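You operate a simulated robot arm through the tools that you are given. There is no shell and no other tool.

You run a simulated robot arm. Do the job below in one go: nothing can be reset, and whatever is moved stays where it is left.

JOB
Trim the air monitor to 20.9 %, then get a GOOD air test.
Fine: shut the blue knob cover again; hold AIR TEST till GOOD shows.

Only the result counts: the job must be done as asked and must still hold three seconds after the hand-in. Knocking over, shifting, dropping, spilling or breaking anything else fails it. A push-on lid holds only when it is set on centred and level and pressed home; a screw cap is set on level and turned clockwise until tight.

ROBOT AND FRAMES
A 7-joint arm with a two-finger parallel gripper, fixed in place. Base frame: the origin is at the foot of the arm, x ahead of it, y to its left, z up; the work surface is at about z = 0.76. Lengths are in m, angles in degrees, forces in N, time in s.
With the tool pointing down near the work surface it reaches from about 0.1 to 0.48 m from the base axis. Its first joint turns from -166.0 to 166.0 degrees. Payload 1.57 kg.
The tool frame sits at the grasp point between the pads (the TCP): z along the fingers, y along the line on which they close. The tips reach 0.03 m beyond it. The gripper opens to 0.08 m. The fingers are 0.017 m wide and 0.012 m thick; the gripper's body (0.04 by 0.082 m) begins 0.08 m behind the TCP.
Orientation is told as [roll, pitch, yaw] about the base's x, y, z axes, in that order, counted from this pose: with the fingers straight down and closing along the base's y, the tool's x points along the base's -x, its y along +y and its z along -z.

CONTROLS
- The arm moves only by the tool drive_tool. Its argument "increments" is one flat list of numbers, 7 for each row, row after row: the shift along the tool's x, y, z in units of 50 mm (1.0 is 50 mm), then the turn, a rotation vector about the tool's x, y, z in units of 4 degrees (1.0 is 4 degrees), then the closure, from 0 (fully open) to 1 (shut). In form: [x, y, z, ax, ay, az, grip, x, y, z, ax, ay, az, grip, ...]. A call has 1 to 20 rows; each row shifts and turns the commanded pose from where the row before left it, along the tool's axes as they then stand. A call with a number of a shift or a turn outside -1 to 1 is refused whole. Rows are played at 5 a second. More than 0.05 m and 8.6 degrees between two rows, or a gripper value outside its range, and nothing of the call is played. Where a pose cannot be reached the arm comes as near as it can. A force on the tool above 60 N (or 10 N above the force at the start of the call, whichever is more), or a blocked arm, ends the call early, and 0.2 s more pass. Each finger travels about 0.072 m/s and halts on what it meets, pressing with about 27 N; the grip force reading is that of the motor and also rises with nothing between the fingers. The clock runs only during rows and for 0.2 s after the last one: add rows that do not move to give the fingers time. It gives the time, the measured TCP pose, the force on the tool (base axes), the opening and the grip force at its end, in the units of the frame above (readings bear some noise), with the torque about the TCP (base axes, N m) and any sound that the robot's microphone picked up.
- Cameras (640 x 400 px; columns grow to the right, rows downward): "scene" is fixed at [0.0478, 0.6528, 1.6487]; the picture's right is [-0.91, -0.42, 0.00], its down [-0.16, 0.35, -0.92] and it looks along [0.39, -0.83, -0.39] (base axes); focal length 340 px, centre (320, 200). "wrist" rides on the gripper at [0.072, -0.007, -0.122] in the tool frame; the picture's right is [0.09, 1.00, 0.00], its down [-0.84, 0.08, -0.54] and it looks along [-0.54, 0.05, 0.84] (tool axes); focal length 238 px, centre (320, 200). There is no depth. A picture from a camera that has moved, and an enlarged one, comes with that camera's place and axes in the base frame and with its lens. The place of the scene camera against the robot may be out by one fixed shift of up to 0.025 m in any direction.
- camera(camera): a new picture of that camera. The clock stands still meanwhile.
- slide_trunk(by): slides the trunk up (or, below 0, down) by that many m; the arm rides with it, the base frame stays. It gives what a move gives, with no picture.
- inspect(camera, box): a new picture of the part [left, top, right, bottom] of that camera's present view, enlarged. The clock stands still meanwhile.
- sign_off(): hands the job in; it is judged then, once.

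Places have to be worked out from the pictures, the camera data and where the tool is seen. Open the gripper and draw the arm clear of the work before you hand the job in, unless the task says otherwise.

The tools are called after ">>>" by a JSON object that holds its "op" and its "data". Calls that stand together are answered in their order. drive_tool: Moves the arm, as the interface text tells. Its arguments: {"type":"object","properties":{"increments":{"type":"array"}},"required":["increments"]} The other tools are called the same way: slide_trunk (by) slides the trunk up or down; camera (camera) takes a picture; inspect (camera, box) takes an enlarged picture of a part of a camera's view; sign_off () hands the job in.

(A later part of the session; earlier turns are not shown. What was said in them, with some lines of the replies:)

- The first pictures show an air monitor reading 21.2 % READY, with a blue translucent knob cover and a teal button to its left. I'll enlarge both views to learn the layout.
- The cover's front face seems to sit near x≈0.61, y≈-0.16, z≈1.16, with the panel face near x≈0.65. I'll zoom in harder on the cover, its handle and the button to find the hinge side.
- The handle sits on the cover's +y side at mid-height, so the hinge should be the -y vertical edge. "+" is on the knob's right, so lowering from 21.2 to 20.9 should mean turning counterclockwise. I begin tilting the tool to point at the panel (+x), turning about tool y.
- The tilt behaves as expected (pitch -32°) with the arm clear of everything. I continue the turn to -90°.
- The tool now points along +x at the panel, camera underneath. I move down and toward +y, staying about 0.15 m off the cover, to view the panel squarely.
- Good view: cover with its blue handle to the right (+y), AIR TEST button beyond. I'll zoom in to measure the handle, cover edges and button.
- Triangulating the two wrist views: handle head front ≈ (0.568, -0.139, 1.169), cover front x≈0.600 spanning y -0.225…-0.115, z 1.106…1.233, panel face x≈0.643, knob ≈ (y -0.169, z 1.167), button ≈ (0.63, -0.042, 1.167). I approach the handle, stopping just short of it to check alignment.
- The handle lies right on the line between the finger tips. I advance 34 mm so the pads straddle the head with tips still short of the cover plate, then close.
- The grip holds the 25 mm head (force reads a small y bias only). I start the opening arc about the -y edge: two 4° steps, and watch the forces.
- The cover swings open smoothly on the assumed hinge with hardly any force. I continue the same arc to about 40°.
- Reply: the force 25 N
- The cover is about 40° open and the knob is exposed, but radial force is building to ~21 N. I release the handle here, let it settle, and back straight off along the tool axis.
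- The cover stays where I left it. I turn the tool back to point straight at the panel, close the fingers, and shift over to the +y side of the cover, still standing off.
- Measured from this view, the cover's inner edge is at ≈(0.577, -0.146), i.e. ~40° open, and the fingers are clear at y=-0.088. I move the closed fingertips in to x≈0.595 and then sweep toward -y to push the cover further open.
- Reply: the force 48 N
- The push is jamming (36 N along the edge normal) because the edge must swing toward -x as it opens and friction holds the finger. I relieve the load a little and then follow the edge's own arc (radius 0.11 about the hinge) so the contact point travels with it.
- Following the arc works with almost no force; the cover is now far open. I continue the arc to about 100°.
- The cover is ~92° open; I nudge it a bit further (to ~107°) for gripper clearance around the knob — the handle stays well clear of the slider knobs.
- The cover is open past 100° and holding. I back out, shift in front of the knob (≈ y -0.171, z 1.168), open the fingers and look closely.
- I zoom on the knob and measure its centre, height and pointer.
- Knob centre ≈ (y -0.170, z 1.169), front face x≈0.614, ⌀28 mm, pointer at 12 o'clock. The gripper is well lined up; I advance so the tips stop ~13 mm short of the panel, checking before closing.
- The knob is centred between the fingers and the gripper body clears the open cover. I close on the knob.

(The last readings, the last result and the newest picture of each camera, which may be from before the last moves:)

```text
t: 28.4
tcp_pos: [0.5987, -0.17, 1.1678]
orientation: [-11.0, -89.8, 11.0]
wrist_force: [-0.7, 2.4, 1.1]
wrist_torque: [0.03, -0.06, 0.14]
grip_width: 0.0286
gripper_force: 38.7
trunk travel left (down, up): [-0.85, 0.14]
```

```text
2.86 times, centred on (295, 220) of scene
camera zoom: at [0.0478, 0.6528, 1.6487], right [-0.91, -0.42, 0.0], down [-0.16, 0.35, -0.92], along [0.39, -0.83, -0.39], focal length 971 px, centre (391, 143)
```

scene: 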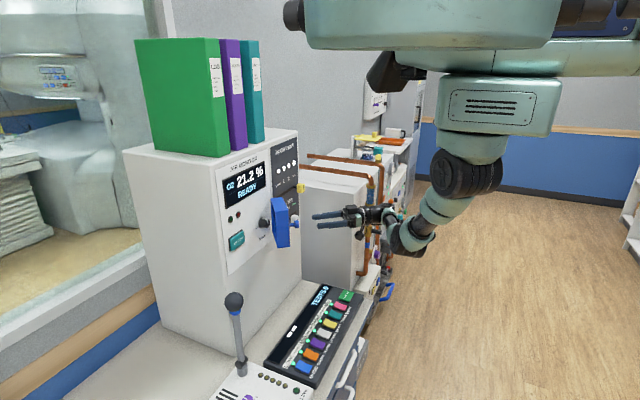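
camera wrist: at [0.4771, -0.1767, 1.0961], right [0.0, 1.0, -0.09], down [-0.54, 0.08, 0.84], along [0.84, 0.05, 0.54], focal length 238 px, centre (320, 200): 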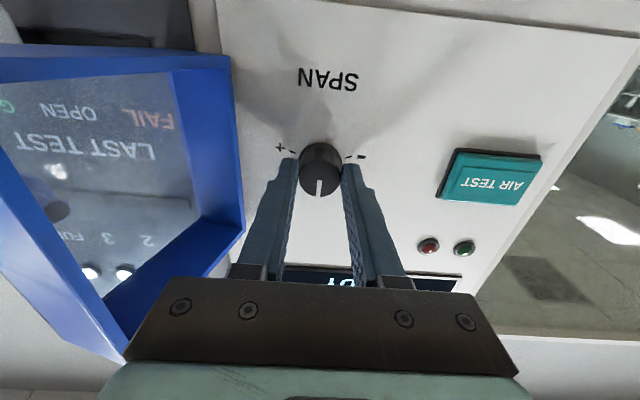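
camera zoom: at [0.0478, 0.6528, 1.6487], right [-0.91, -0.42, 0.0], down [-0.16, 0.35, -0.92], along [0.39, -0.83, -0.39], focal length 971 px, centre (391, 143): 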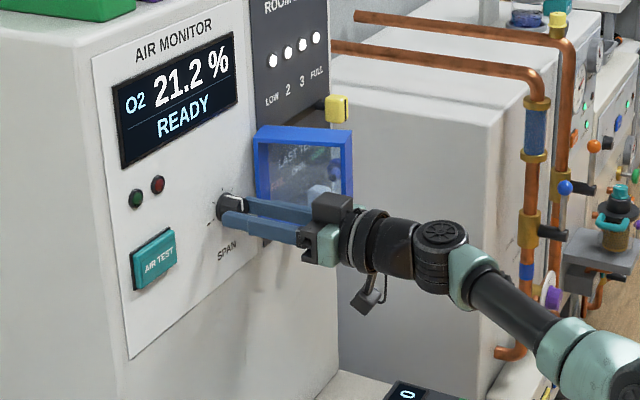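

The knob is gripped (28.6 mm). I turn it counterclockwise (negative about tool z) by 8° and read the display.

>>> {"op": "drive_tool", "data": {"increments": [0, 0, 0, 0, 0, -1, 0.8, 0, 0, 0, 0, 0, -1, 0.8, 0, 0, 0, 0, 0, 0, 0.8]}}

>>> {"op": "inspect", "data": {"camera": "scene", "box": [215, 150, 305, 250]}}

>>> {"op": "inspect", "data": {"camera": "wrist", "box": [250, 120, 390, 220]}}

```text
t: 29.2
tcp_pos: [0.5996, -0.1699, 1.168]
orientation: [-89.4, -81.9, 89.4]
wrist_force: [-2.4, 3.5, -1.0]
wrist_torque: [0.02, -0.1, 0.14]
grip_width: 0.0286
gripper_force: 38.1
trunk travel left (down, up): [-0.85, 0.14]
```

```text
4.00 times, centred on (260, 200) of scene
camera zoom: at [0.0478, 0.6528, 1.6487], right [-0.91, -0.42, 0.0], down [-0.16, 0.35, -0.92], along [0.39, -0.83, -0.39], focal length 1360 px, centre (560, 200)
```

zoom: 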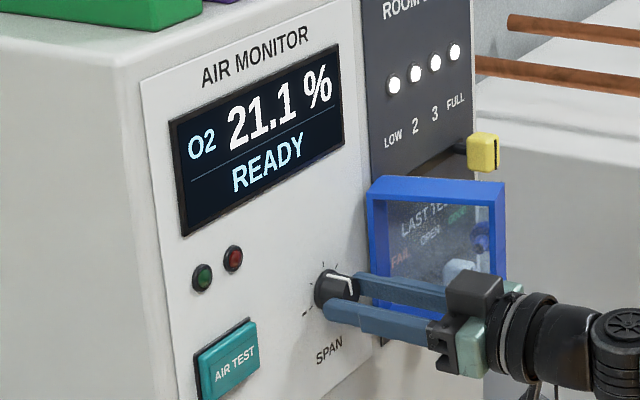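

```text
4.00 times, centred on (320, 170) of wrist
camera zoom: at [0.4771, -0.1869, 1.0979], right [0.0, 0.97, -0.23], down [-0.54, 0.19, 0.82], along [0.84, 0.13, 0.53], focal length 953 px, centre (320, 320)
```

zoom: 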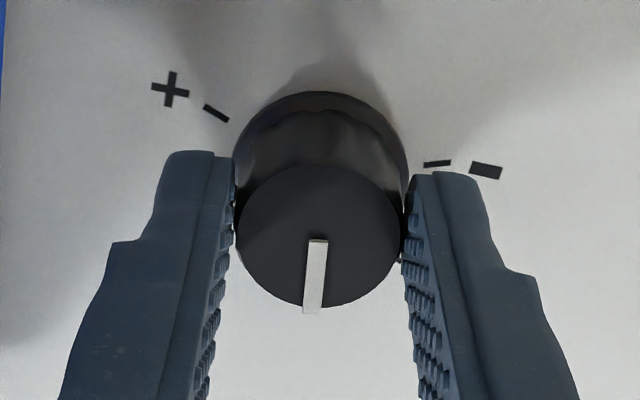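

The display dropped to 21.1 %, so the direction is right. I turn another 8° and read again.

>>> {"op": "drive_tool", "data": {"increments": [0, 0, 0, 0, 0, -1, 0.8, 0, 0, 0, 0, 0, -1, 0.8, 0, 0, 0, 0, 0, 0, 0.8]}}

>>> {"op": "inspect", "data": {"camera": "scene", "box": [215, 150, 305, 250]}}

```text
t: 30.0
tcp_pos: [0.5985, -0.1708, 1.1673]
orientation: [-89.6, -73.9, 89.7]
wrist_force: [-1.2, 4.0, -1.8]
wrist_torque: [0.0, 0.06, 0.11]
grip_width: 0.0284
gripper_force: 38.7
trunk travel left (down, up): [-0.85, 0.14]
```

```text
4.00 times, centred on (260, 200) of scene
camera zoom: at [0.0478, 0.6528, 1.6487], right [-0.91, -0.42, 0.0], down [-0.16, 0.35, -0.92], along [0.39, -0.83, -0.39], focal length 1360 px, centre (560, 200)
```

zoom: 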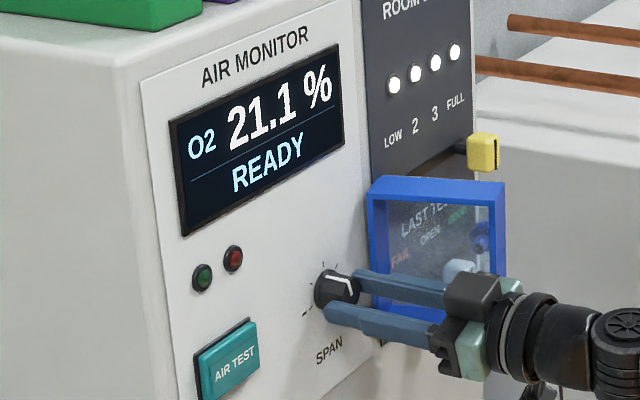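

Still 21.1 % after 16°. I proceed in 4° steps to find the switching angles and centre the 20.9 band.

>>> {"op": "drive_tool", "data": {"increments": [0, 0, 0, 0, 0, -1, 0.8, 0, 0, 0, 0, 0, 0, 0.8]}}

>>> {"op": "inspect", "data": {"camera": "scene", "box": [215, 150, 305, 250]}}

```text
t: 30.6
tcp_pos: [0.5988, -0.1708, 1.168]
orientation: [-89.8, -70.0, 89.9]
wrist_force: [-5.5, 4.7, -2.2]
wrist_torque: [0.01, 0.02, 0.11]
grip_width: 0.0286
gripper_force: 38.6
trunk travel left (down, up): [-0.85, 0.14]
```

```text
4.00 times, centred on (260, 200) of scene
camera zoom: at [0.0478, 0.6528, 1.6487], right [-0.91, -0.42, 0.0], down [-0.16, 0.35, -0.92], along [0.39, -0.83, -0.39], focal length 1360 px, centre (560, 200)
```

zoom: 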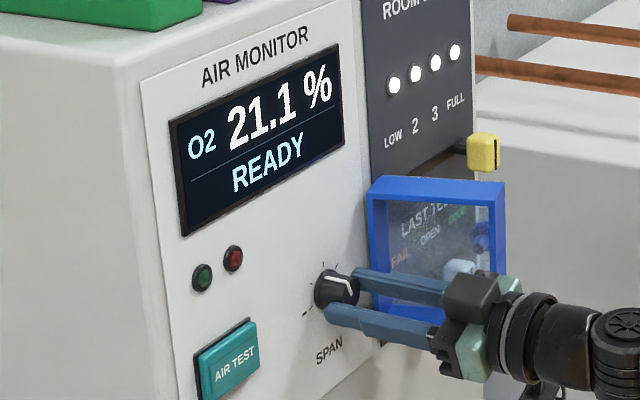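

Still 21.1 % at 20° turned, with low torque. I take another 4° and also check the pointer for slip.

>>> {"op": "drive_tool", "data": {"increments": [0, 0, 0, 0, 0, -1, 0.8, 0, 0, 0, 0, 0, 0, 0.8]}}

>>> {"op": "inspect", "data": {"camera": "scene", "box": [215, 150, 305, 250]}}

>>> {"op": "inspect", "data": {"camera": "wrist", "box": [250, 120, 390, 220]}}

```text
t: 31.2
tcp_pos: [0.5989, -0.1705, 1.1673]
orientation: [-89.9, -66.0, 90.0]
wrist_force: [-2.9, 3.9, -2.6]
wrist_torque: [-0.01, 0.14, 0.03]
grip_width: 0.0285
gripper_force: 38.7
trunk travel left (down, up): [-0.85, 0.14]
```

```text
4.00 times, centred on (260, 200) of scene
camera zoom: at [0.0478, 0.6528, 1.6487], right [-0.91, -0.42, 0.0], down [-0.16, 0.35, -0.92], along [0.39, -0.83, -0.39], focal length 1360 px, centre (560, 200)
```

zoom: 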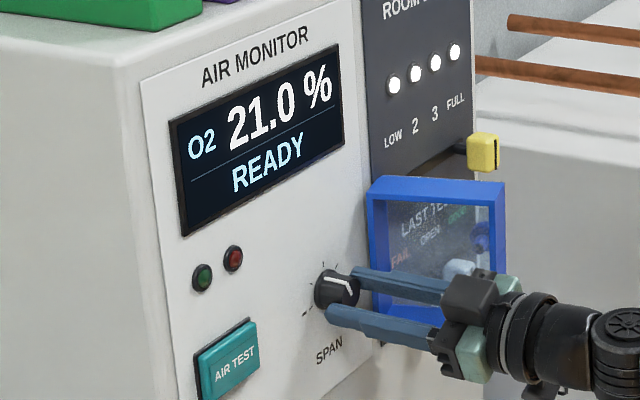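

```text
4.00 times, centred on (320, 170) of wrist
camera zoom: at [0.4771, -0.2061, 1.1052], right [0.0, 0.87, -0.49], down [-0.54, 0.41, 0.73], along [0.84, 0.27, 0.47], focal length 953 px, centre (320, 320)
```

zoom: 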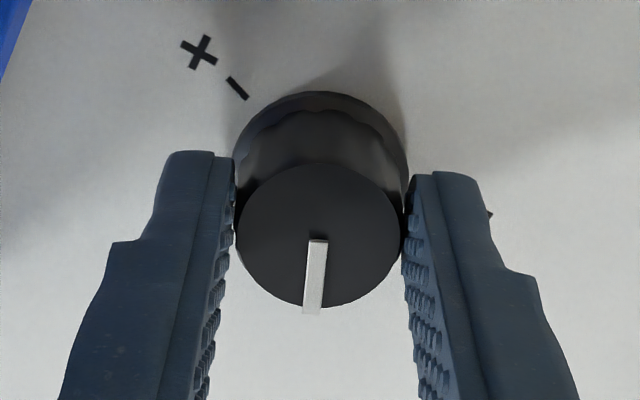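

21.0 % now at 24°, pointer moving with the gripper (no slip). I go 8° more and read.

>>> {"op": "drive_tool", "data": {"increments": [0, 0, 0, 0, 0, -1, 0.8, 0, 0, 0, 0, 0, -1, 0.8, 0, 0, 0, 0, 0, 0, 0.8]}}

>>> {"op": "inspect", "data": {"camera": "scene", "box": [215, 150, 305, 250]}}

```text
t: 32.0
tcp_pos: [0.5991, -0.171, 1.1681]
orientation: [-89.9, -57.8, 89.9]
wrist_force: [-3.5, 2.0, -1.8]
wrist_torque: [0.01, -0.11, 0.2]
grip_width: 0.0283
gripper_force: 39.0
trunk travel left (down, up): [-0.85, 0.14]
```

```text
4.00 times, centred on (260, 200) of scene
camera zoom: at [0.0478, 0.6528, 1.6487], right [-0.91, -0.42, 0.0], down [-0.16, 0.35, -0.92], along [0.39, -0.83, -0.39], focal length 1360 px, centre (560, 200)
```

zoom: 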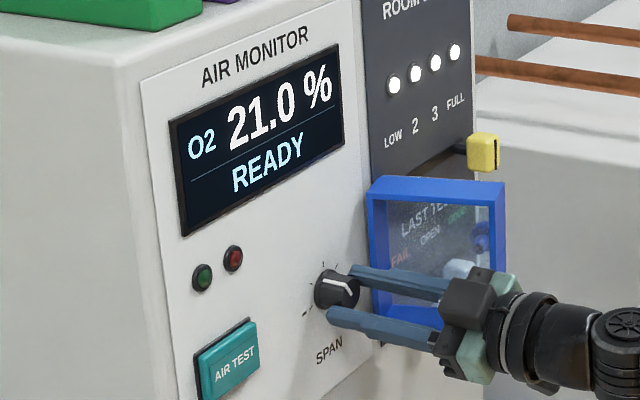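

Still 21.0 % at 32°. Next 4°.

>>> {"op": "drive_tool", "data": {"increments": [0, 0, 0, 0, 0, -1, 0.8, 0, 0, 0, 0, 0, 0, 0.8]}}

>>> {"op": "inspect", "data": {"camera": "scene", "box": [215, 150, 305, 250]}}

```text
t: 32.6
tcp_pos: [0.5976, -0.1725, 1.1682]
orientation: [-90.0, -54.0, 89.9]
wrist_force: [-4.7, 1.4, -0.5]
wrist_torque: [-0.01, 0.01, 0.04]
grip_width: 0.0287
gripper_force: 38.5
trunk travel left (down, up): [-0.85, 0.14]
```

```text
4.00 times, centred on (260, 200) of scene
camera zoom: at [0.0478, 0.6528, 1.6487], right [-0.91, -0.42, 0.0], down [-0.16, 0.35, -0.92], along [0.39, -0.83, -0.39], focal length 1360 px, centre (560, 200)
```

zoom: 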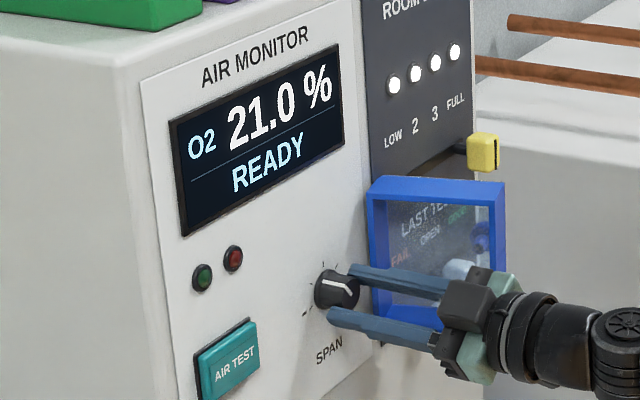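

Still 21.0 % at 36°. Another 4°.

>>> {"op": "drive_tool", "data": {"increments": [0, 0, 0, 0, 0, -1, 0.8, 0, 0, 0, 0, 0, 0, 0.8]}}

>>> {"op": "inspect", "data": {"camera": "scene", "box": [215, 150, 305, 250]}}

```text
t: 33.2
tcp_pos: [0.6003, -0.1711, 1.1688]
orientation: [-89.9, -49.9, 89.8]
wrist_force: [-3.5, 1.4, -1.5]
wrist_torque: [-0.02, 0.1, -0.06]
grip_width: 0.0285
gripper_force: 39.0
trunk travel left (down, up): [-0.85, 0.14]
```

```text
4.00 times, centred on (260, 200) of scene
camera zoom: at [0.0478, 0.6528, 1.6487], right [-0.91, -0.42, 0.0], down [-0.16, 0.35, -0.92], along [0.39, -0.83, -0.39], focal length 1360 px, centre (560, 200)
```

zoom: 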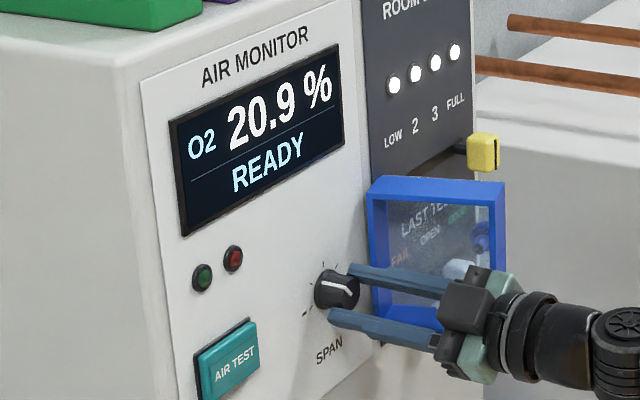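

20.9 % appears at 40°; switching angles near 22° and 38° imply a ~16° band, so its middle is about 46°. I turn 6° more to sit mid-band.

>>> {"op": "drive_tool", "data": {"increments": [0, 0, 0, 0, 0, -0.75, 0.8, 0, 0, 0, 0, 0, -0.75, 0.8, 0, 0, 0, 0, 0, 0, 0.8, 0, 0, 0, 0, 0, 0, 0.8]}}

>>> {"op": "inspect", "data": {"camera": "scene", "box": [215, 150, 305, 250]}}

>>> {"op": "inspect", "data": {"camera": "wrist", "box": [250, 120, 390, 220]}}

```text
t: 34.2
tcp_pos: [0.5974, -0.1717, 1.1676]
orientation: [-90.0, -44.0, 90.0]
wrist_force: [-2.3, -0.1, -0.1]
wrist_torque: [-0.02, -0.05, -0.09]
grip_width: 0.0284
gripper_force: 38.3
trunk travel left (down, up): [-0.85, 0.14]
```

```text
4.00 times, centred on (260, 200) of scene
camera zoom: at [0.0478, 0.6528, 1.6487], right [-0.91, -0.42, 0.0], down [-0.16, 0.35, -0.92], along [0.39, -0.83, -0.39], focal length 1360 px, centre (560, 200)
```

zoom: 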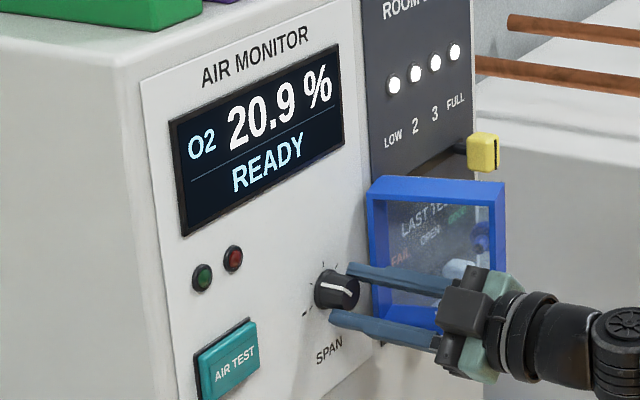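

```text
4.00 times, centred on (320, 170) of wrist
camera zoom: at [0.4771, -0.2276, 1.1234], right [0.0, 0.63, -0.78], down [-0.54, 0.66, 0.53], along [0.84, 0.42, 0.34], focal length 953 px, centre (320, 320)
```

zoom: 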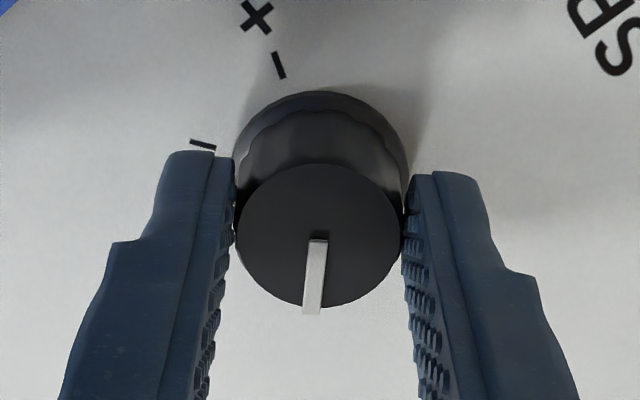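

Reading is a steady 20.9 % mid-band. I release the knob gently and retract straight back, then recheck the display.

>>> {"op": "drive_tool", "data": {"increments": [0, 0, 0, 0, 0, 0, 0.6, 0, 0, 0, 0, 0, 0, 0.5, 0, 0, 0, 0, 0, 0, 0.4, 0, 0, 0, 0, 0, 0, 0.4, 0, 0, -0.3, 0, 0, 0, 0.4, 0, 0, -0.5, 0, 0, 0, 0.4, 0, 0, -0.6, 0, 0, 0, 0.4, 0, 0, -0.6, 0, 0, 0, 0.4, 0, 0, -0.5, 0, 0, 0, 0.4, 0, 0, 0, 0, 0, 0, 0.4]}}

>>> {"op": "inspect", "data": {"camera": "scene", "box": [215, 150, 375, 290]}}

>>> {"op": "camera", "data": {"camera": "wrist"}}

```text
t: 36.4
tcp_pos: [0.4746, -0.1706, 1.1671]
orientation: [-89.9, -43.9, 89.9]
wrist_force: [0.0, 1.0, -0.2]
wrist_torque: [-0.02, 0.03, -0.01]
grip_width: 0.048
gripper_force: 0.0
trunk travel left (down, up): [-0.85, 0.14]
```

```text
2.86 times, centred on (295, 220) of scene
camera zoom: at [0.0478, 0.6528, 1.6487], right [-0.91, -0.42, 0.0], down [-0.16, 0.35, -0.92], along [0.39, -0.83, -0.39], focal length 971 px, centre (391, 143)
```

zoom: 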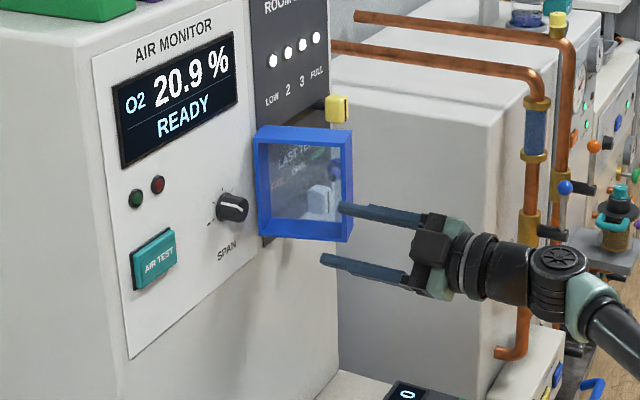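

```text
taken
camera wrist: at [0.353, -0.2268, 1.1224], right [0.0, 0.63, -0.78], down [-0.54, 0.66, 0.53], along [0.84, 0.42, 0.34], focal length 238 px, centre (320, 200)
```

wrist: 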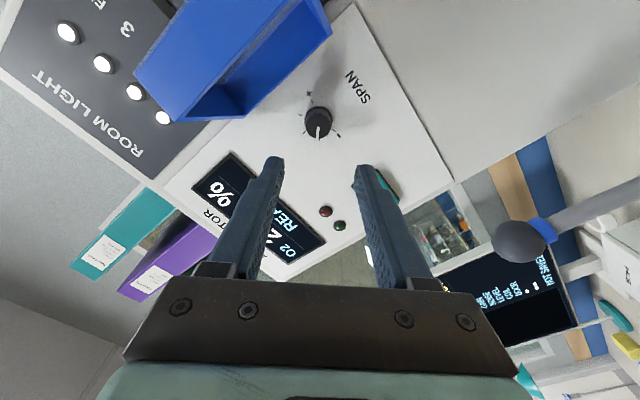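

The trim holds at 20.9 % with the knob free. Now I roll the tool back level, close the fingers, and move to the -y side of the open cover at z≈1.205 (above its handle), staying back from the panel.

>>> {"op": "drive_tool", "data": {"increments": [0, 0, -0.1, 0, 0, 1, 0.4, 0, 0, -0.1, 0, 0, 1, 0.6, 0, 0, -0.1, 0, 0, 1, 1, 0, 0, -0.1, 0, 0, 1, 1, 0, 0, 0, 0, 0, 1, 1, 0, 0, 0, 0, 0, 1, 1, 0, 0, 0, 0, 0, 1, 1, 0, 0, 0, 0, 0, 1, 1, 0, 0, 0, 0, 0, 1, 1, 0, 0, 0, 0, 0, 1, 1, 0, 0, 0, 0, 0, 1, 1, 0, 0, 0, 0, 0, 0.5, 1, -0.15, -0.6, 0, 0, 0, 0, 1, -0.15, -0.6, 0, 0, 0, 0, 1, -0.15, -0.6, 0, 0, 0, 0, 1, -0.15, -0.6, 0, 0, 0, 0, 1, -0.15, -0.6, 0, 0, 0, 0, 1, 0, -0.3, 0, 0, 0, 0, 1, 0, 0, 0, 0, 0, 0, 1]}}

>>> {"op": "camera", "data": {"camera": "wrist"}}

>>> {"op": "inspect", "data": {"camera": "scene", "box": [215, 150, 375, 290]}}

```text
t: 40.4
tcp_pos: [0.4532, -0.3361, 1.2064]
orientation: [-1.1, -89.9, 1.1]
wrist_force: [0.0, 0.5, 0.4]
wrist_torque: [0.01, 0.01, 0.01]
grip_width: 0.0
gripper_force: 20.9
trunk travel left (down, up): [-0.85, 0.14]
```

```text
taken
camera wrist: at [0.3318, -0.3427, 1.1346], right [0.0, 1.0, -0.09], down [-0.54, 0.08, 0.84], along [0.84, 0.05, 0.54], focal length 238 px, centre (320, 200)
```

wrist: 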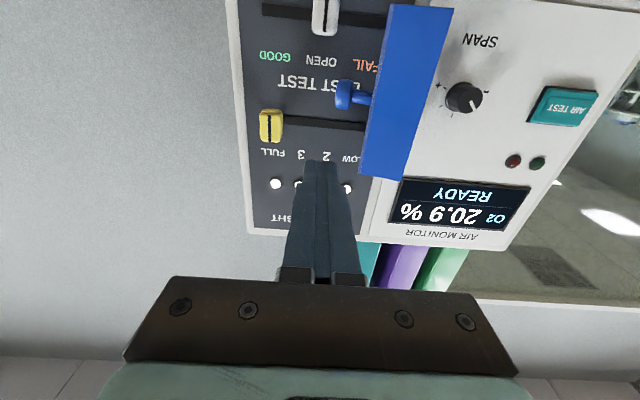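

```text
2.86 times, centred on (295, 220) of scene
camera zoom: at [0.0478, 0.6528, 1.6487], right [-0.91, -0.42, 0.0], down [-0.16, 0.35, -0.92], along [0.39, -0.83, -0.39], focal length 971 px, centre (391, 143)
```

zoom: 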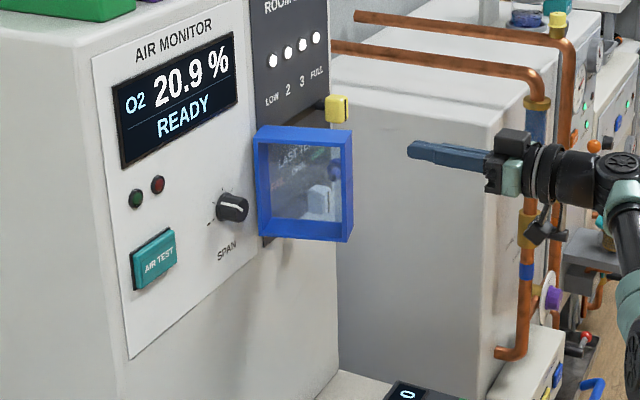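

From this view the cover's outer edge is at ≈(0.54, -0.294) and the yellow slider knob (y≈-0.39) is clear of the finger. I advance alongside the cover and begin sweeping +y along the closing arc, partway.

>>> {"op": "drive_tool", "data": {"increments": [0, 0, 0.41, 0, 0, 0, 1, 0, 0, 0.41, 0, 0, 0, 1, 0, 0, 0.41, 0, 0, 0, 1, 0, 0, 0.41, 0, 0, 0, 1, 0, 0.224, -0.048, 0, 0, 0, 1, 0, 0.224, -0.048, 0, 0, 0, 1, 0, 0.224, -0.048, 0, 0, 0, 1, 0, 0.224, -0.048, 0, 0, 0, 1, 0, 0.224, -0.048, 0, 0, 0, 1, 0, 0, 0, 0, 0, 0, 1]}}

>>> {"op": "camera", "data": {"camera": "wrist"}}

>>> {"op": "inspect", "data": {"camera": "scene", "box": [215, 150, 375, 290]}}

```text
t: 42.6
tcp_pos: [0.5246, -0.2808, 1.2048]
orientation: [32.0, -89.9, -31.7]
wrist_force: [-0.4, -0.7, -0.4]
wrist_torque: [-0.01, 0.01, -0.03]
grip_width: 0.0001
gripper_force: 21.9
trunk travel left (down, up): [-0.85, 0.14]
```

```text
taken
camera wrist: at [0.4021, -0.2862, 1.1339], right [0.0, 1.0, -0.09], down [-0.54, 0.08, 0.84], along [0.84, 0.05, 0.54], focal length 238 px, centre (320, 200)
```

wrist: 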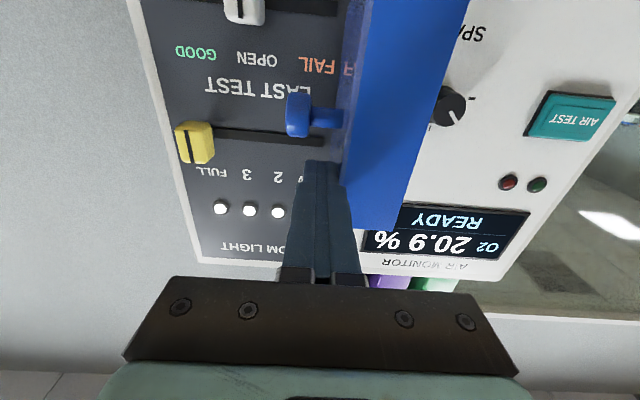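

```text
2.86 times, centred on (295, 220) of scene
camera zoom: at [0.0478, 0.6528, 1.6487], right [-0.91, -0.42, 0.0], down [-0.16, 0.35, -0.92], along [0.39, -0.83, -0.39], focal length 971 px, centre (391, 143)
```

zoom: 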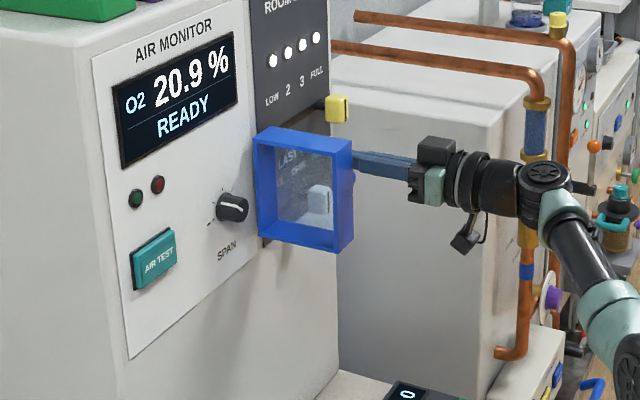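

The finger is in contact and the cover has swung back to ~88° with negligible force. I continue along the closing arc to about 50°.

>>> {"op": "drive_tool", "data": {"increments": [0, 0.223, -0.062, 0, 0, 0, 1, 0, 0.223, -0.062, 0, 0, 0, 1, 0, 0.223, -0.062, 0, 0, 0, 1, 0, 0.23, 0.01, 0, 0, 0, 1, 0, 0.23, 0.018, 0, 0, 0, 1, 0, 0.23, 0.025, 0, 0, 0, 1, 0, 0, 0, 0, 0, 0, 1]}}

>>> {"op": "camera", "data": {"camera": "wrist"}}

>>> {"op": "inspect", "data": {"camera": "scene", "box": [215, 150, 375, 290]}}

```text
t: 44.2
tcp_pos: [0.5178, -0.2125, 1.2052]
orientation: [12.9, -89.9, -12.9]
wrist_force: [0.6, -0.3, -0.6]
wrist_torque: [0.01, -0.01, 0.02]
grip_width: 0.0
gripper_force: 21.1
trunk travel left (down, up): [-0.85, 0.14]
```

```text
taken
camera wrist: at [0.3948, -0.219, 1.1333], right [0.0, 1.0, -0.09], down [-0.54, 0.08, 0.84], along [0.84, 0.05, 0.54], focal length 238 px, centre (320, 200)
```

wrist: 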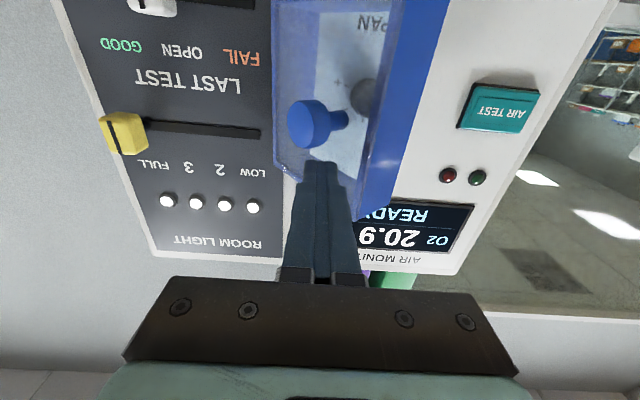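

```text
2.86 times, centred on (295, 220) of scene
camera zoom: at [0.0478, 0.6528, 1.6487], right [-0.91, -0.42, 0.0], down [-0.16, 0.35, -0.92], along [0.39, -0.83, -0.39], focal length 971 px, centre (391, 143)
```

zoom: 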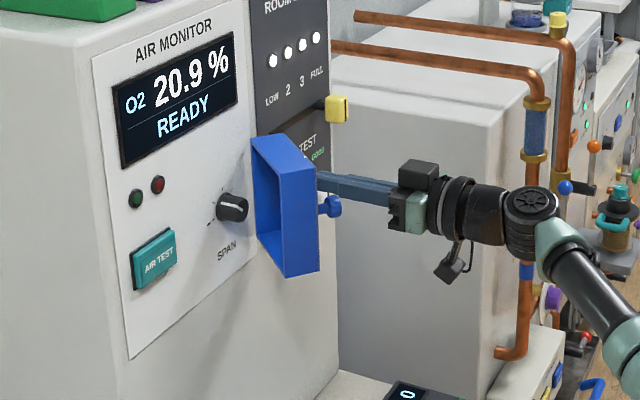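

It's at ~50° and following nicely, with the fingertip on the plate. I continue the arc to roughly 10°.

>>> {"op": "drive_tool", "data": {"increments": [0, 0.22, 0.06, 0, 0, 0, 1, 0, 0.21, 0.1, 0, 0, 0, 1, 0, 0.2, 0.13, 0, 0, 0, 1, 0, 0.18, 0.15, 0, 0, 0, 1, 0, 0.165, 0.16, 0, 0, 0, 1, 0, 0.15, 0.17, 0, 0, 0, 1, 0, 0, 0, 0, 0, 0, 1]}}

>>> {"op": "camera", "data": {"camera": "wrist"}}

>>> {"op": "inspect", "data": {"camera": "scene", "box": [215, 150, 375, 290]}}

```text
t: 45.8
tcp_pos: [0.5557, -0.1548, 1.2047]
orientation: [14.9, -89.9, -14.9]
wrist_force: [0.0, 0.1, -0.9]
wrist_torque: [-0.02, 0.01, -0.02]
grip_width: 0.0
gripper_force: 21.4
trunk travel left (down, up): [-0.85, 0.14]
```

```text
taken
camera wrist: at [0.4337, -0.1617, 1.134], right [0.0, 1.0, -0.09], down [-0.54, 0.08, 0.84], along [0.84, 0.05, 0.54], focal length 238 px, centre (320, 200)
```

wrist: 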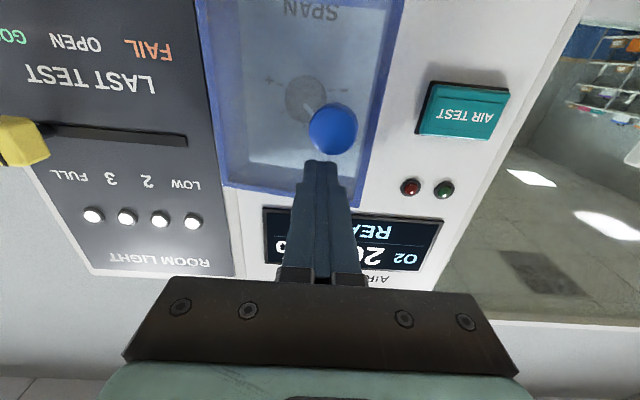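

```text
2.86 times, centred on (295, 220) of scene
camera zoom: at [0.0478, 0.6528, 1.6487], right [-0.91, -0.42, 0.0], down [-0.16, 0.35, -0.92], along [0.39, -0.83, -0.39], focal length 971 px, centre (391, 143)
```

zoom: 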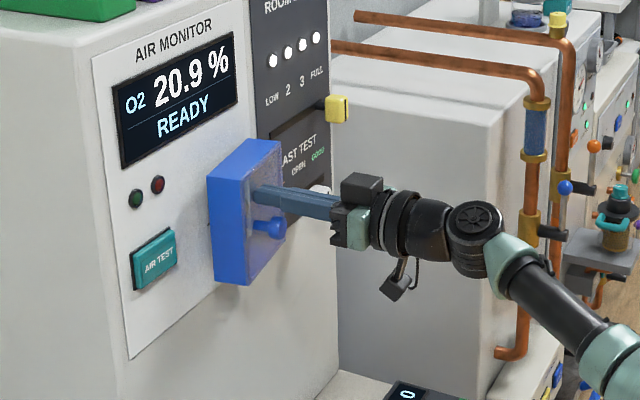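

About 10° remains. I push the plate in toward home in small steps and watch for contact force.

>>> {"op": "drive_tool", "data": {"increments": [0, 0.09, 0.14, 0, 0, 0, 1, 0, 0.06, 0.12, 0, 0, 0, 1, 0, 0, 0.06, 0, 0, 0, 1, 0, 0, 0.04, 0, 0, 0, 1, 0, 0, 0, 0, 0, 0, 1]}}

>>> {"op": "inspect", "data": {"camera": "scene", "box": [215, 150, 375, 290]}}

```text
t: 47.0
tcp_pos: [0.5688, -0.1486, 1.205]
orientation: [-20.9, -89.9, 20.8]
wrist_force: [-24.7, 2.2, -3.3]
wrist_torque: [-0.23, 0.04, 0.02]
grip_width: 0.0
gripper_force: 20.9
trunk travel left (down, up): [-0.85, 0.14]
```

```text
2.86 times, centred on (295, 220) of scene
camera zoom: at [0.0478, 0.6528, 1.6487], right [-0.91, -0.42, 0.0], down [-0.16, 0.35, -0.92], along [0.39, -0.83, -0.39], focal length 971 px, centre (391, 143)
```

zoom: 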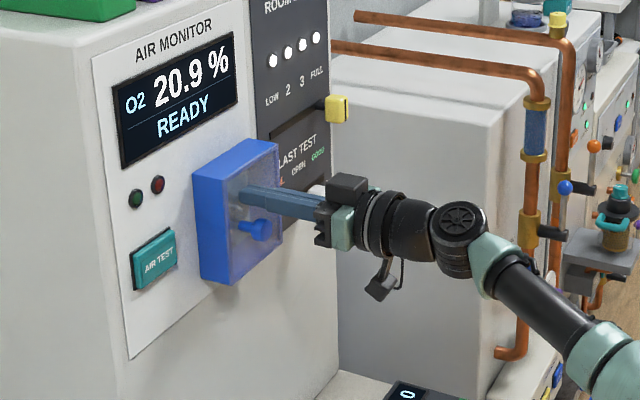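

The cover is seated: 25 N push-back with the plate at its original x≈0.600. I retract, shift in front of the AIR TEST button (≈ y -0.042, z 1.167) at a standoff, and check both cover and button.

>>> {"op": "drive_tool", "data": {"increments": [0, 0, -0.2, 0, 0, 0, 1, 0, 0, -0.5, 0, 0, 0, 1, 0, 0, -0.6, 0, 0, 0, 1, 0.2, 0.5, -0.3, 0, 0, 0, 1, 0.2, 0.6, 0, 0, 0, 0, 1, 0.2, 0.6, 0, 0, 0, 0, 1, 0.15, 0.43, 0, 0, 0, 0, 1, 0, 0, 0, 0, 0, 0, 1]}}

>>> {"op": "camera", "data": {"camera": "wrist"}}

>>> {"op": "inspect", "data": {"camera": "scene", "box": [215, 150, 375, 290]}}

```text
t: 48.8
tcp_pos: [0.4931, -0.0428, 1.168]
orientation: [7.8, -89.9, -7.7]
wrist_force: [0.2, 0.3, 0.2]
wrist_torque: [0.03, 0.01, -0.01]
grip_width: 0.0
gripper_force: 21.0
trunk travel left (down, up): [-0.85, 0.14]
```

```text
taken
camera wrist: at [0.3721, -0.0493, 1.0952], right [0.0, 1.0, -0.09], down [-0.54, 0.08, 0.84], along [0.84, 0.05, 0.54], focal length 238 px, centre (320, 200)
```

wrist: 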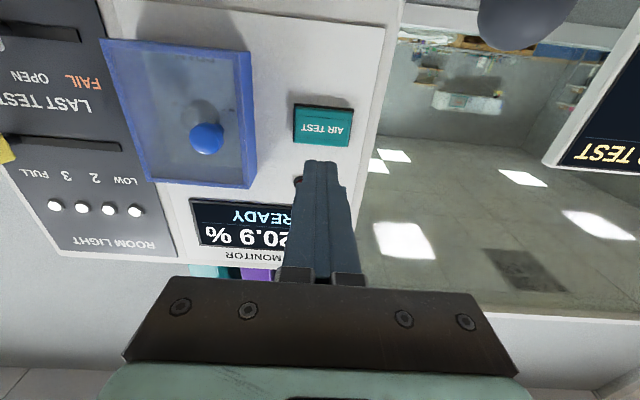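

```text
2.86 times, centred on (295, 220) of scene
camera zoom: at [0.0478, 0.6528, 1.6487], right [-0.91, -0.42, 0.0], down [-0.16, 0.35, -0.92], along [0.39, -0.83, -0.39], focal length 971 px, centre (391, 143)
```

zoom: 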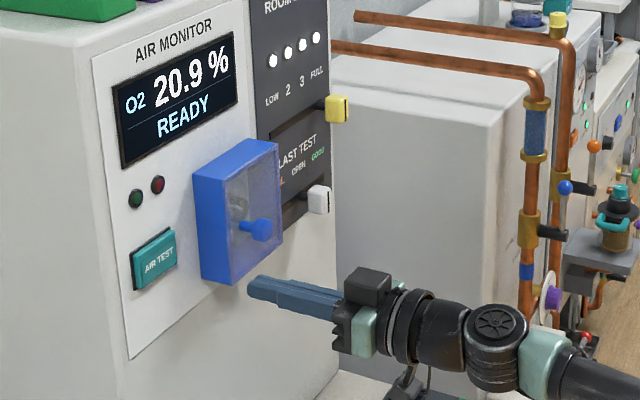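

The cover looks fully shut exactly as at the start, and the reading is 20.9 %. The button centre triangulates to ≈(0.633, -0.041, 1.169), straight ahead of the fingertips; I advance to just short of it and then ease in.

>>> {"op": "drive_tool", "data": {"increments": [0, 0.02, 0.5, 0, 0, 0, 1, 0, 0, 0.5, 0, 0, 0, 1, 0, 0, 0.5, 0, 0, 0, 1, 0, 0, 0.4, 0, 0, 0, 1, 0, 0, 0.06, 0, 0, 0, 1, 0, 0, 0, 0, 0, 0, 1]}}

>>> {"op": "camera", "data": {"camera": "wrist"}}

>>> {"op": "inspect", "data": {"camera": "scene", "box": [215, 150, 305, 250]}}

```text
t: 50.2
tcp_pos: [0.5936, -0.042, 1.1677]
orientation: [17.5, -89.9, -17.6]
wrist_force: [0.6, -0.3, -0.4]
wrist_torque: [-0.01, 0.01, -0.01]
grip_width: 0.0
gripper_force: 21.0
trunk travel left (down, up): [-0.85, 0.14]
```

```text
taken
camera wrist: at [0.471, -0.0476, 1.0961], right [0.0, 1.0, -0.09], down [-0.54, 0.08, 0.84], along [0.84, 0.05, 0.54], focal length 238 px, centre (320, 200)
```

wrist: 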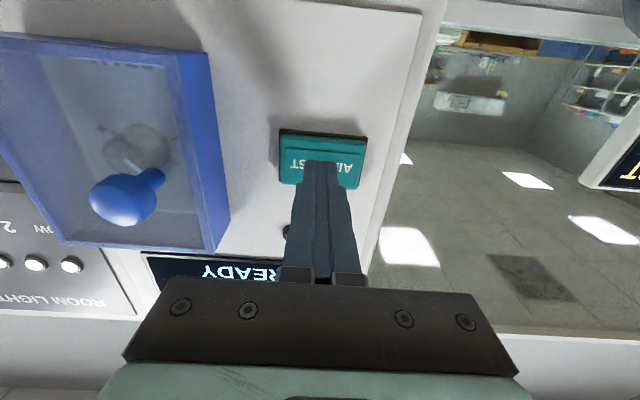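

```text
4.00 times, centred on (260, 200) of scene
camera zoom: at [0.0478, 0.6528, 1.6487], right [-0.91, -0.42, 0.0], down [-0.16, 0.35, -0.92], along [0.39, -0.83, -0.39], focal length 1360 px, centre (560, 200)
```

zoom: 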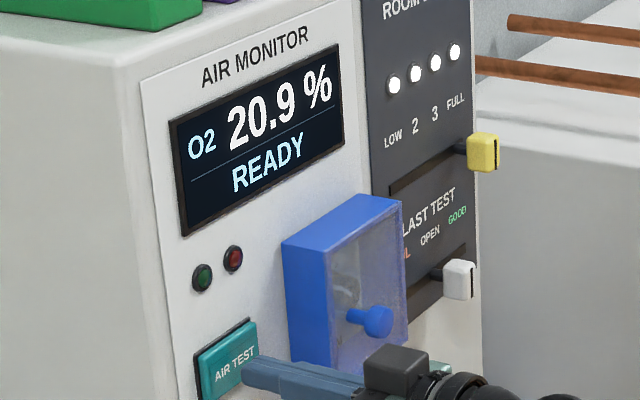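

The tip is over the button, no contact yet (tip x≈0.624). I ease in 8 mm and read the force and display.

>>> {"op": "drive_tool", "data": {"increments": [0, 0, 0.08, 0, 0, 0, 1, 0, 0, 0.08, 0, 0, 0, 1, 0, 0, 0, 0, 0, 0, 1]}}

>>> {"op": "inspect", "data": {"camera": "scene", "box": [215, 150, 305, 250]}}

```text
t: 51.0
tcp_pos: [0.5997, -0.0405, 1.1675]
orientation: [3.2, -89.9, -3.0]
wrist_force: [-0.5, -0.7, 0.1]
wrist_torque: [-0.01, -0.01, 0.01]
grip_width: 0.0
gripper_force: 21.5
trunk travel left (down, up): [-0.85, 0.14]
```

```text
4.00 times, centred on (260, 200) of scene
camera zoom: at [0.0478, 0.6528, 1.6487], right [-0.91, -0.42, 0.0], down [-0.16, 0.35, -0.92], along [0.39, -0.83, -0.39], focal length 1360 px, centre (560, 200)
```

zoom: 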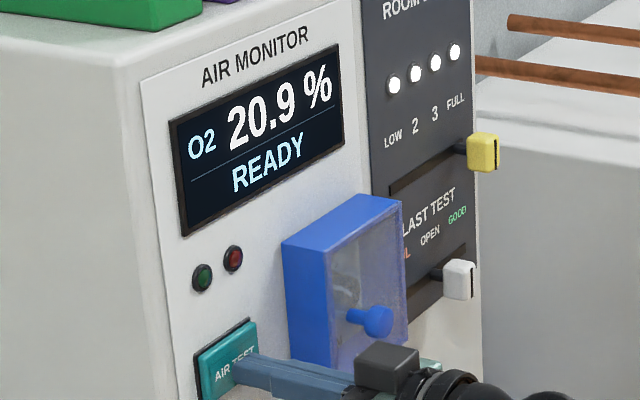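

No contact force yet at tip x≈0.630. I ease in another 3 mm at a time.

>>> {"op": "drive_tool", "data": {"increments": [0, 0, 0.06, 0, 0, 0, 1, 0, 0, 0.04, 0, 0, 0, 1, 0, 0, 0, 0, 0, 0, 1]}}

>>> {"op": "inspect", "data": {"camera": "scene", "box": [215, 150, 305, 250]}}

```text
t: 51.8
tcp_pos: [0.6043, -0.0398, 1.168]
orientation: [4.2, -90.1, -4.3]
wrist_force: [-0.8, 0.5, -0.5]
wrist_torque: [-0.01, -0.03, 0.01]
grip_width: 0.0001
gripper_force: 20.9
trunk travel left (down, up): [-0.85, 0.14]
```

```text
4.00 times, centred on (260, 200) of scene
camera zoom: at [0.0478, 0.6528, 1.6487], right [-0.91, -0.42, 0.0], down [-0.16, 0.35, -0.92], along [0.39, -0.83, -0.39], focal length 1360 px, centre (560, 200)
```

zoom: 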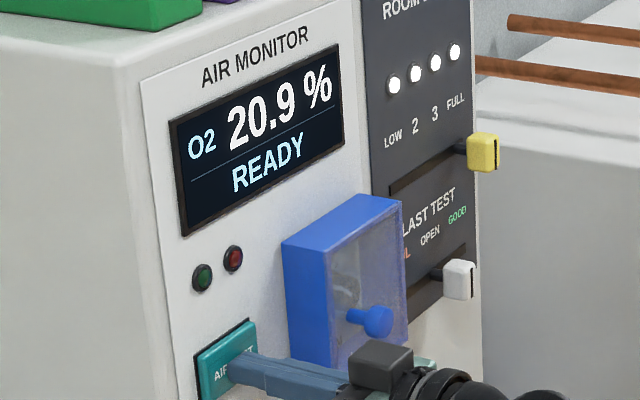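

Still barely any force at tip x≈0.634. I press 4 mm further in two steps and hold a second.

>>> {"op": "drive_tool", "data": {"increments": [0, 0, 0.04, 0, 0, 0, 1, 0, 0, 0.04, 0, 0, 0, 1, 0, 0, 0, 0, 0, 0, 1, 0, 0, 0, 0, 0, 0, 1, 0, 0, 0, 0, 0, 0, 1]}}

>>> {"op": "inspect", "data": {"camera": "scene", "box": [215, 150, 305, 250]}}

```text
t: 53.0
tcp_pos: [0.6083, -0.0407, 1.1675]
orientation: [5.3, -89.9, -5.3]
wrist_force: [-2.9, 0.2, -0.6]
wrist_torque: [-0.01, -0.03, 0.0]
grip_width: 0.0
gripper_force: 21.4
trunk travel left (down, up): [-0.85, 0.14]
heard: click
```

```text
4.00 times, centred on (260, 200) of scene
camera zoom: at [0.0478, 0.6528, 1.6487], right [-0.91, -0.42, 0.0], down [-0.16, 0.35, -0.92], along [0.39, -0.83, -0.39], focal length 1360 px, centre (560, 200)
```

zoom: 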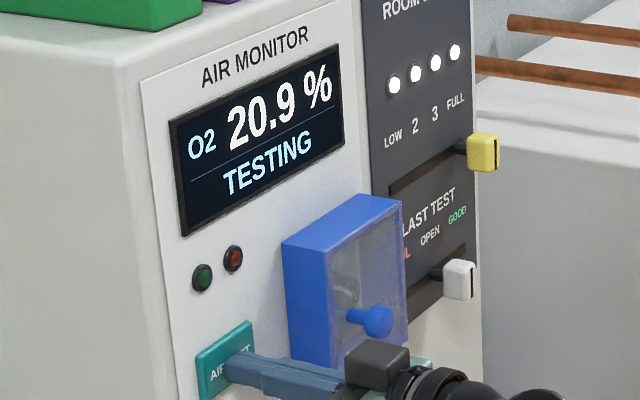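

A click, and the display says TESTING. I add 1 mm for margin and hold for two seconds.

>>> {"op": "drive_tool", "data": {"increments": [0, 0, 0.02, 0, 0, 0, 1, 0, 0, 0, 0, 0, 0, 1, 0, 0, 0, 0, 0, 0, 1, 0, 0, 0, 0, 0, 0, 1, 0, 0, 0, 0, 0, 0, 1, 0, 0, 0, 0, 0, 0, 1, 0, 0, 0, 0, 0, 0, 1, 0, 0, 0, 0, 0, 0, 1, 0, 0, 0, 0, 0, 0, 1, 0, 0, 0, 0, 0, 0, 1]}}

>>> {"op": "inspect", "data": {"camera": "scene", "box": [215, 150, 305, 250]}}

```text
t: 55.2
tcp_pos: [0.6082, -0.0414, 1.1682]
orientation: [1.2, -90.0, -1.3]
wrist_force: [-6.6, 0.7, -2.4]
wrist_torque: [0.0, 0.07, 0.02]
grip_width: 0.0
gripper_force: 21.0
trunk travel left (down, up): [-0.85, 0.14]
```

```text
4.00 times, centred on (260, 200) of scene
camera zoom: at [0.0478, 0.6528, 1.6487], right [-0.91, -0.42, 0.0], down [-0.16, 0.35, -0.92], along [0.39, -0.83, -0.39], focal length 1360 px, centre (560, 200)
```

zoom: 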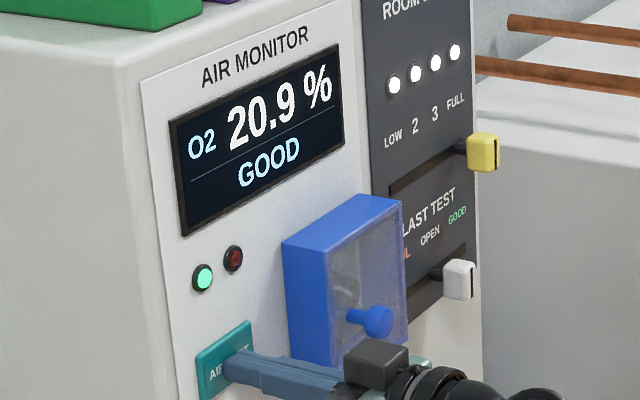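

GOOD shows with the green lamp lit and 20.9 % still displayed. I release the button by backing straight off, then open the gripper and draw clear.

>>> {"op": "drive_tool", "data": {"increments": [0, 0, -0.2, 0, 0, 0, 1, 0, 0, -0.4, 0, 0, 0, 1, 0, 0, -0.6, 0, 0, 0, 1, 0, 0, -0.6, 0, 0, 0, 1, 0, 0, -0.6, 0, 0, 0, 1, 0, 0, -0.6, 0, 0, 0, 0.7, 0, 0, -0.4, 0, 0, 0, 0.4, 0, 0, 0, 0, 0, 0, 0.2, 0, 0, 0, 0, 0, 0, 0, 0, 0, 0, 0, 0, 0, 0]}}

>>> {"op": "inspect", "data": {"camera": "scene", "box": [215, 150, 375, 290]}}

>>> {"op": "camera", "data": {"camera": "wrist"}}

>>> {"op": "camera", "data": {"camera": "scene"}}

```text
t: 57.4
tcp_pos: [0.4407, -0.0393, 1.1672]
orientation: [2.2, -90.0, -2.2]
wrist_force: [-0.3, -0.4, 0.8]
wrist_torque: [-0.03, 0.0, 0.0]
grip_width: 0.0799
gripper_force: 0.0
trunk travel left (down, up): [-0.85, 0.14]
```

```text
2.86 times, centred on (295, 220) of scene
camera zoom: at [0.0478, 0.6528, 1.6487], right [-0.91, -0.42, 0.0], down [-0.16, 0.35, -0.92], along [0.39, -0.83, -0.39], focal length 971 px, centre (391, 143)
```

zoom: 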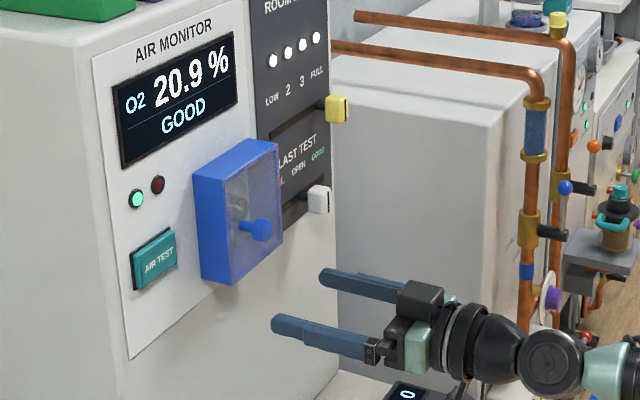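

```text
taken
camera wrist: at [0.3181, -0.0462, 1.0961], right [0.0, 1.0, -0.09], down [-0.54, 0.08, 0.84], along [0.84, 0.05, 0.54], focal length 238 px, centre (320, 200)
```

wrist: 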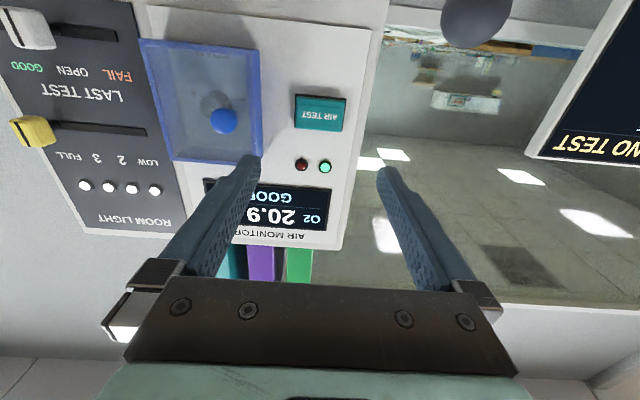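

```text
taken
```

scene: 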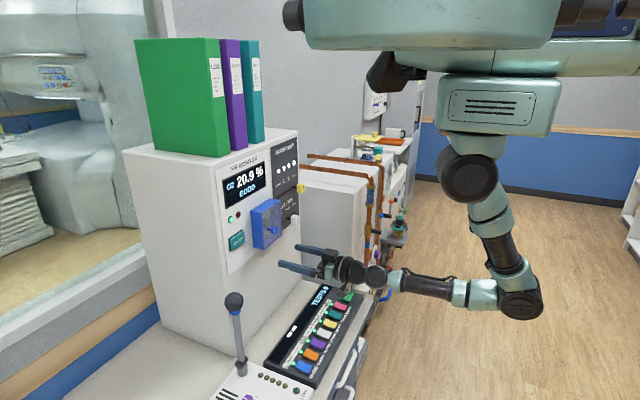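

GOOD persists after release. I repeat the close-up taken at the start to confirm the cover sits exactly as it did then and no slider moved.

>>> {"op": "inspect", "data": {"camera": "scene", "box": [245, 185, 295, 255]}}

>>> {"op": "inspect", "data": {"camera": "wrist", "box": [130, 20, 350, 180]}}

```text
5.71 times, centred on (270, 220) of scene
camera zoom: at [0.0478, 0.6528, 1.6487], right [-0.91, -0.42, 0.0], down [-0.16, 0.35, -0.92], along [0.39, -0.83, -0.39], focal length 1942 px, centre (606, 86)
```

zoom: 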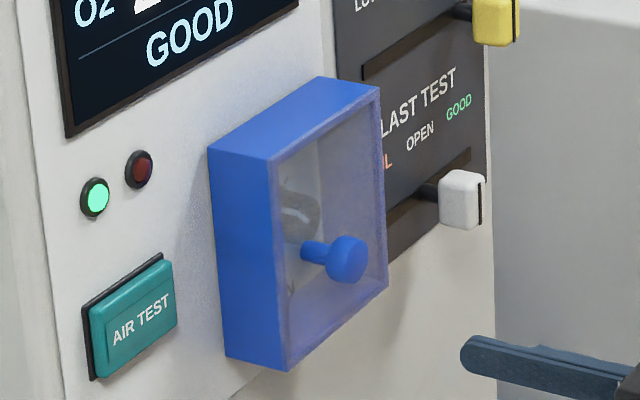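

```text
2.50 times, centred on (240, 100) of wrist
camera zoom: at [0.3181, -0.0462, 1.0961], right [0.0, 1.0, -0.09], down [-0.54, 0.08, 0.84], along [0.84, 0.05, 0.54], focal length 596 px, centre (520, 450)
```

zoom: 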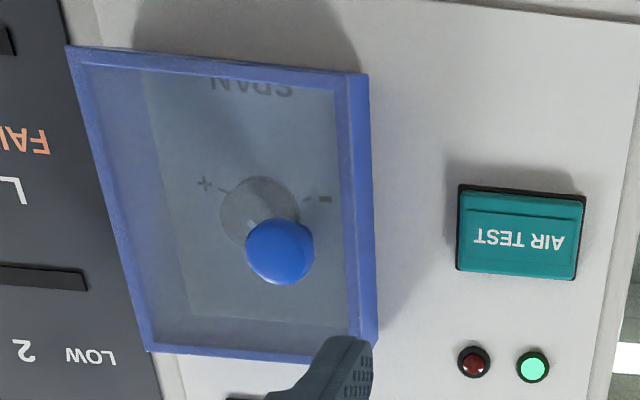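

The cover, sliders and lamps match the starting picture, with GOOD lit. I back the arm off a little more and let three seconds pass to make sure everything holds.

>>> {"op": "drive_tool", "data": {"increments": [0, 0, -0.3, 0, 0, 0, 0, 0, 0, -0.3, 0, 0, 0, 0, 0, 0, 0, 0, 0, 0, 0, 0, 0, 0, 0, 0, 0, 0, 0, 0, 0, 0, 0, 0, 0, 0, 0, 0, 0, 0, 0, 0, 0, 0, 0, 0, 0, 0, 0, 0, 0, 0, 0, 0, 0, 0, 0, 0, 0, 0, 0, 0, 0, 0, 0, 0, 0, 0, 0, 0, 0, 0, 0, 0, 0, 0, 0, 0, 0, 0, 0, 0, 0, 0, 0, 0, 0, 0, 0, 0, 0, 0, 0, 0, 0, 0, 0, 0, 0, 0, 0, 0, 0, 0, 0]}}

>>> {"op": "inspect", "data": {"camera": "scene", "box": [215, 150, 375, 290]}}

```text
t: 60.6
tcp_pos: [0.4094, -0.04, 1.168]
orientation: [5.5, -89.9, -5.6]
wrist_force: [0.4, -0.3, -0.5]
wrist_torque: [-0.05, 0.02, 0.02]
grip_width: 0.0801
gripper_force: 0.0
trunk travel left (down, up): [-0.85, 0.14]
```

```text
2.86 times, centred on (295, 220) of scene
camera zoom: at [0.0478, 0.6528, 1.6487], right [-0.91, -0.42, 0.0], down [-0.16, 0.35, -0.92], along [0.39, -0.83, -0.39], focal length 971 px, centre (391, 143)
```

zoom: 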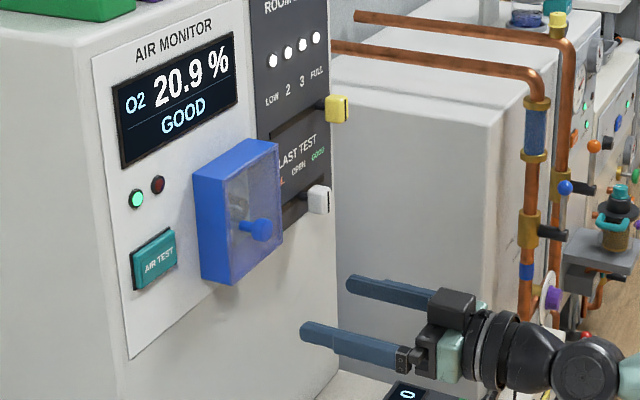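

After three seconds the monitor still reads 20.9 % GOOD, the cover is shut, the gripper is open and the arm is clear. I hand the job in.

>>> {"op": "sign_off", "data": {}}

```text
The job is handed in.
```

The air monitor is trimmed to 20.9 %, and the air test came up GOOD with the green lamp lit. I handed the job in with both still showing.

- **Trim:** I turned the SPAN knob about 46° counterclockwise from 21.2 %, aiming for the middle of the 20.9 band. The reading stayed at 20.9 % after I let go of the knob.
- **Cover:** The blue knob cover is shut. In the close-up it sits exactly as it did at the start.
- **Air test:** I held AIR TEST through TESTING until GOOD showed, with the cover already shut. GOOD was still on the display five seconds after I released the button.
- **Surroundings:** The two slider knobs beside the cover are where they were. The arm is drawn back with the gripper open.
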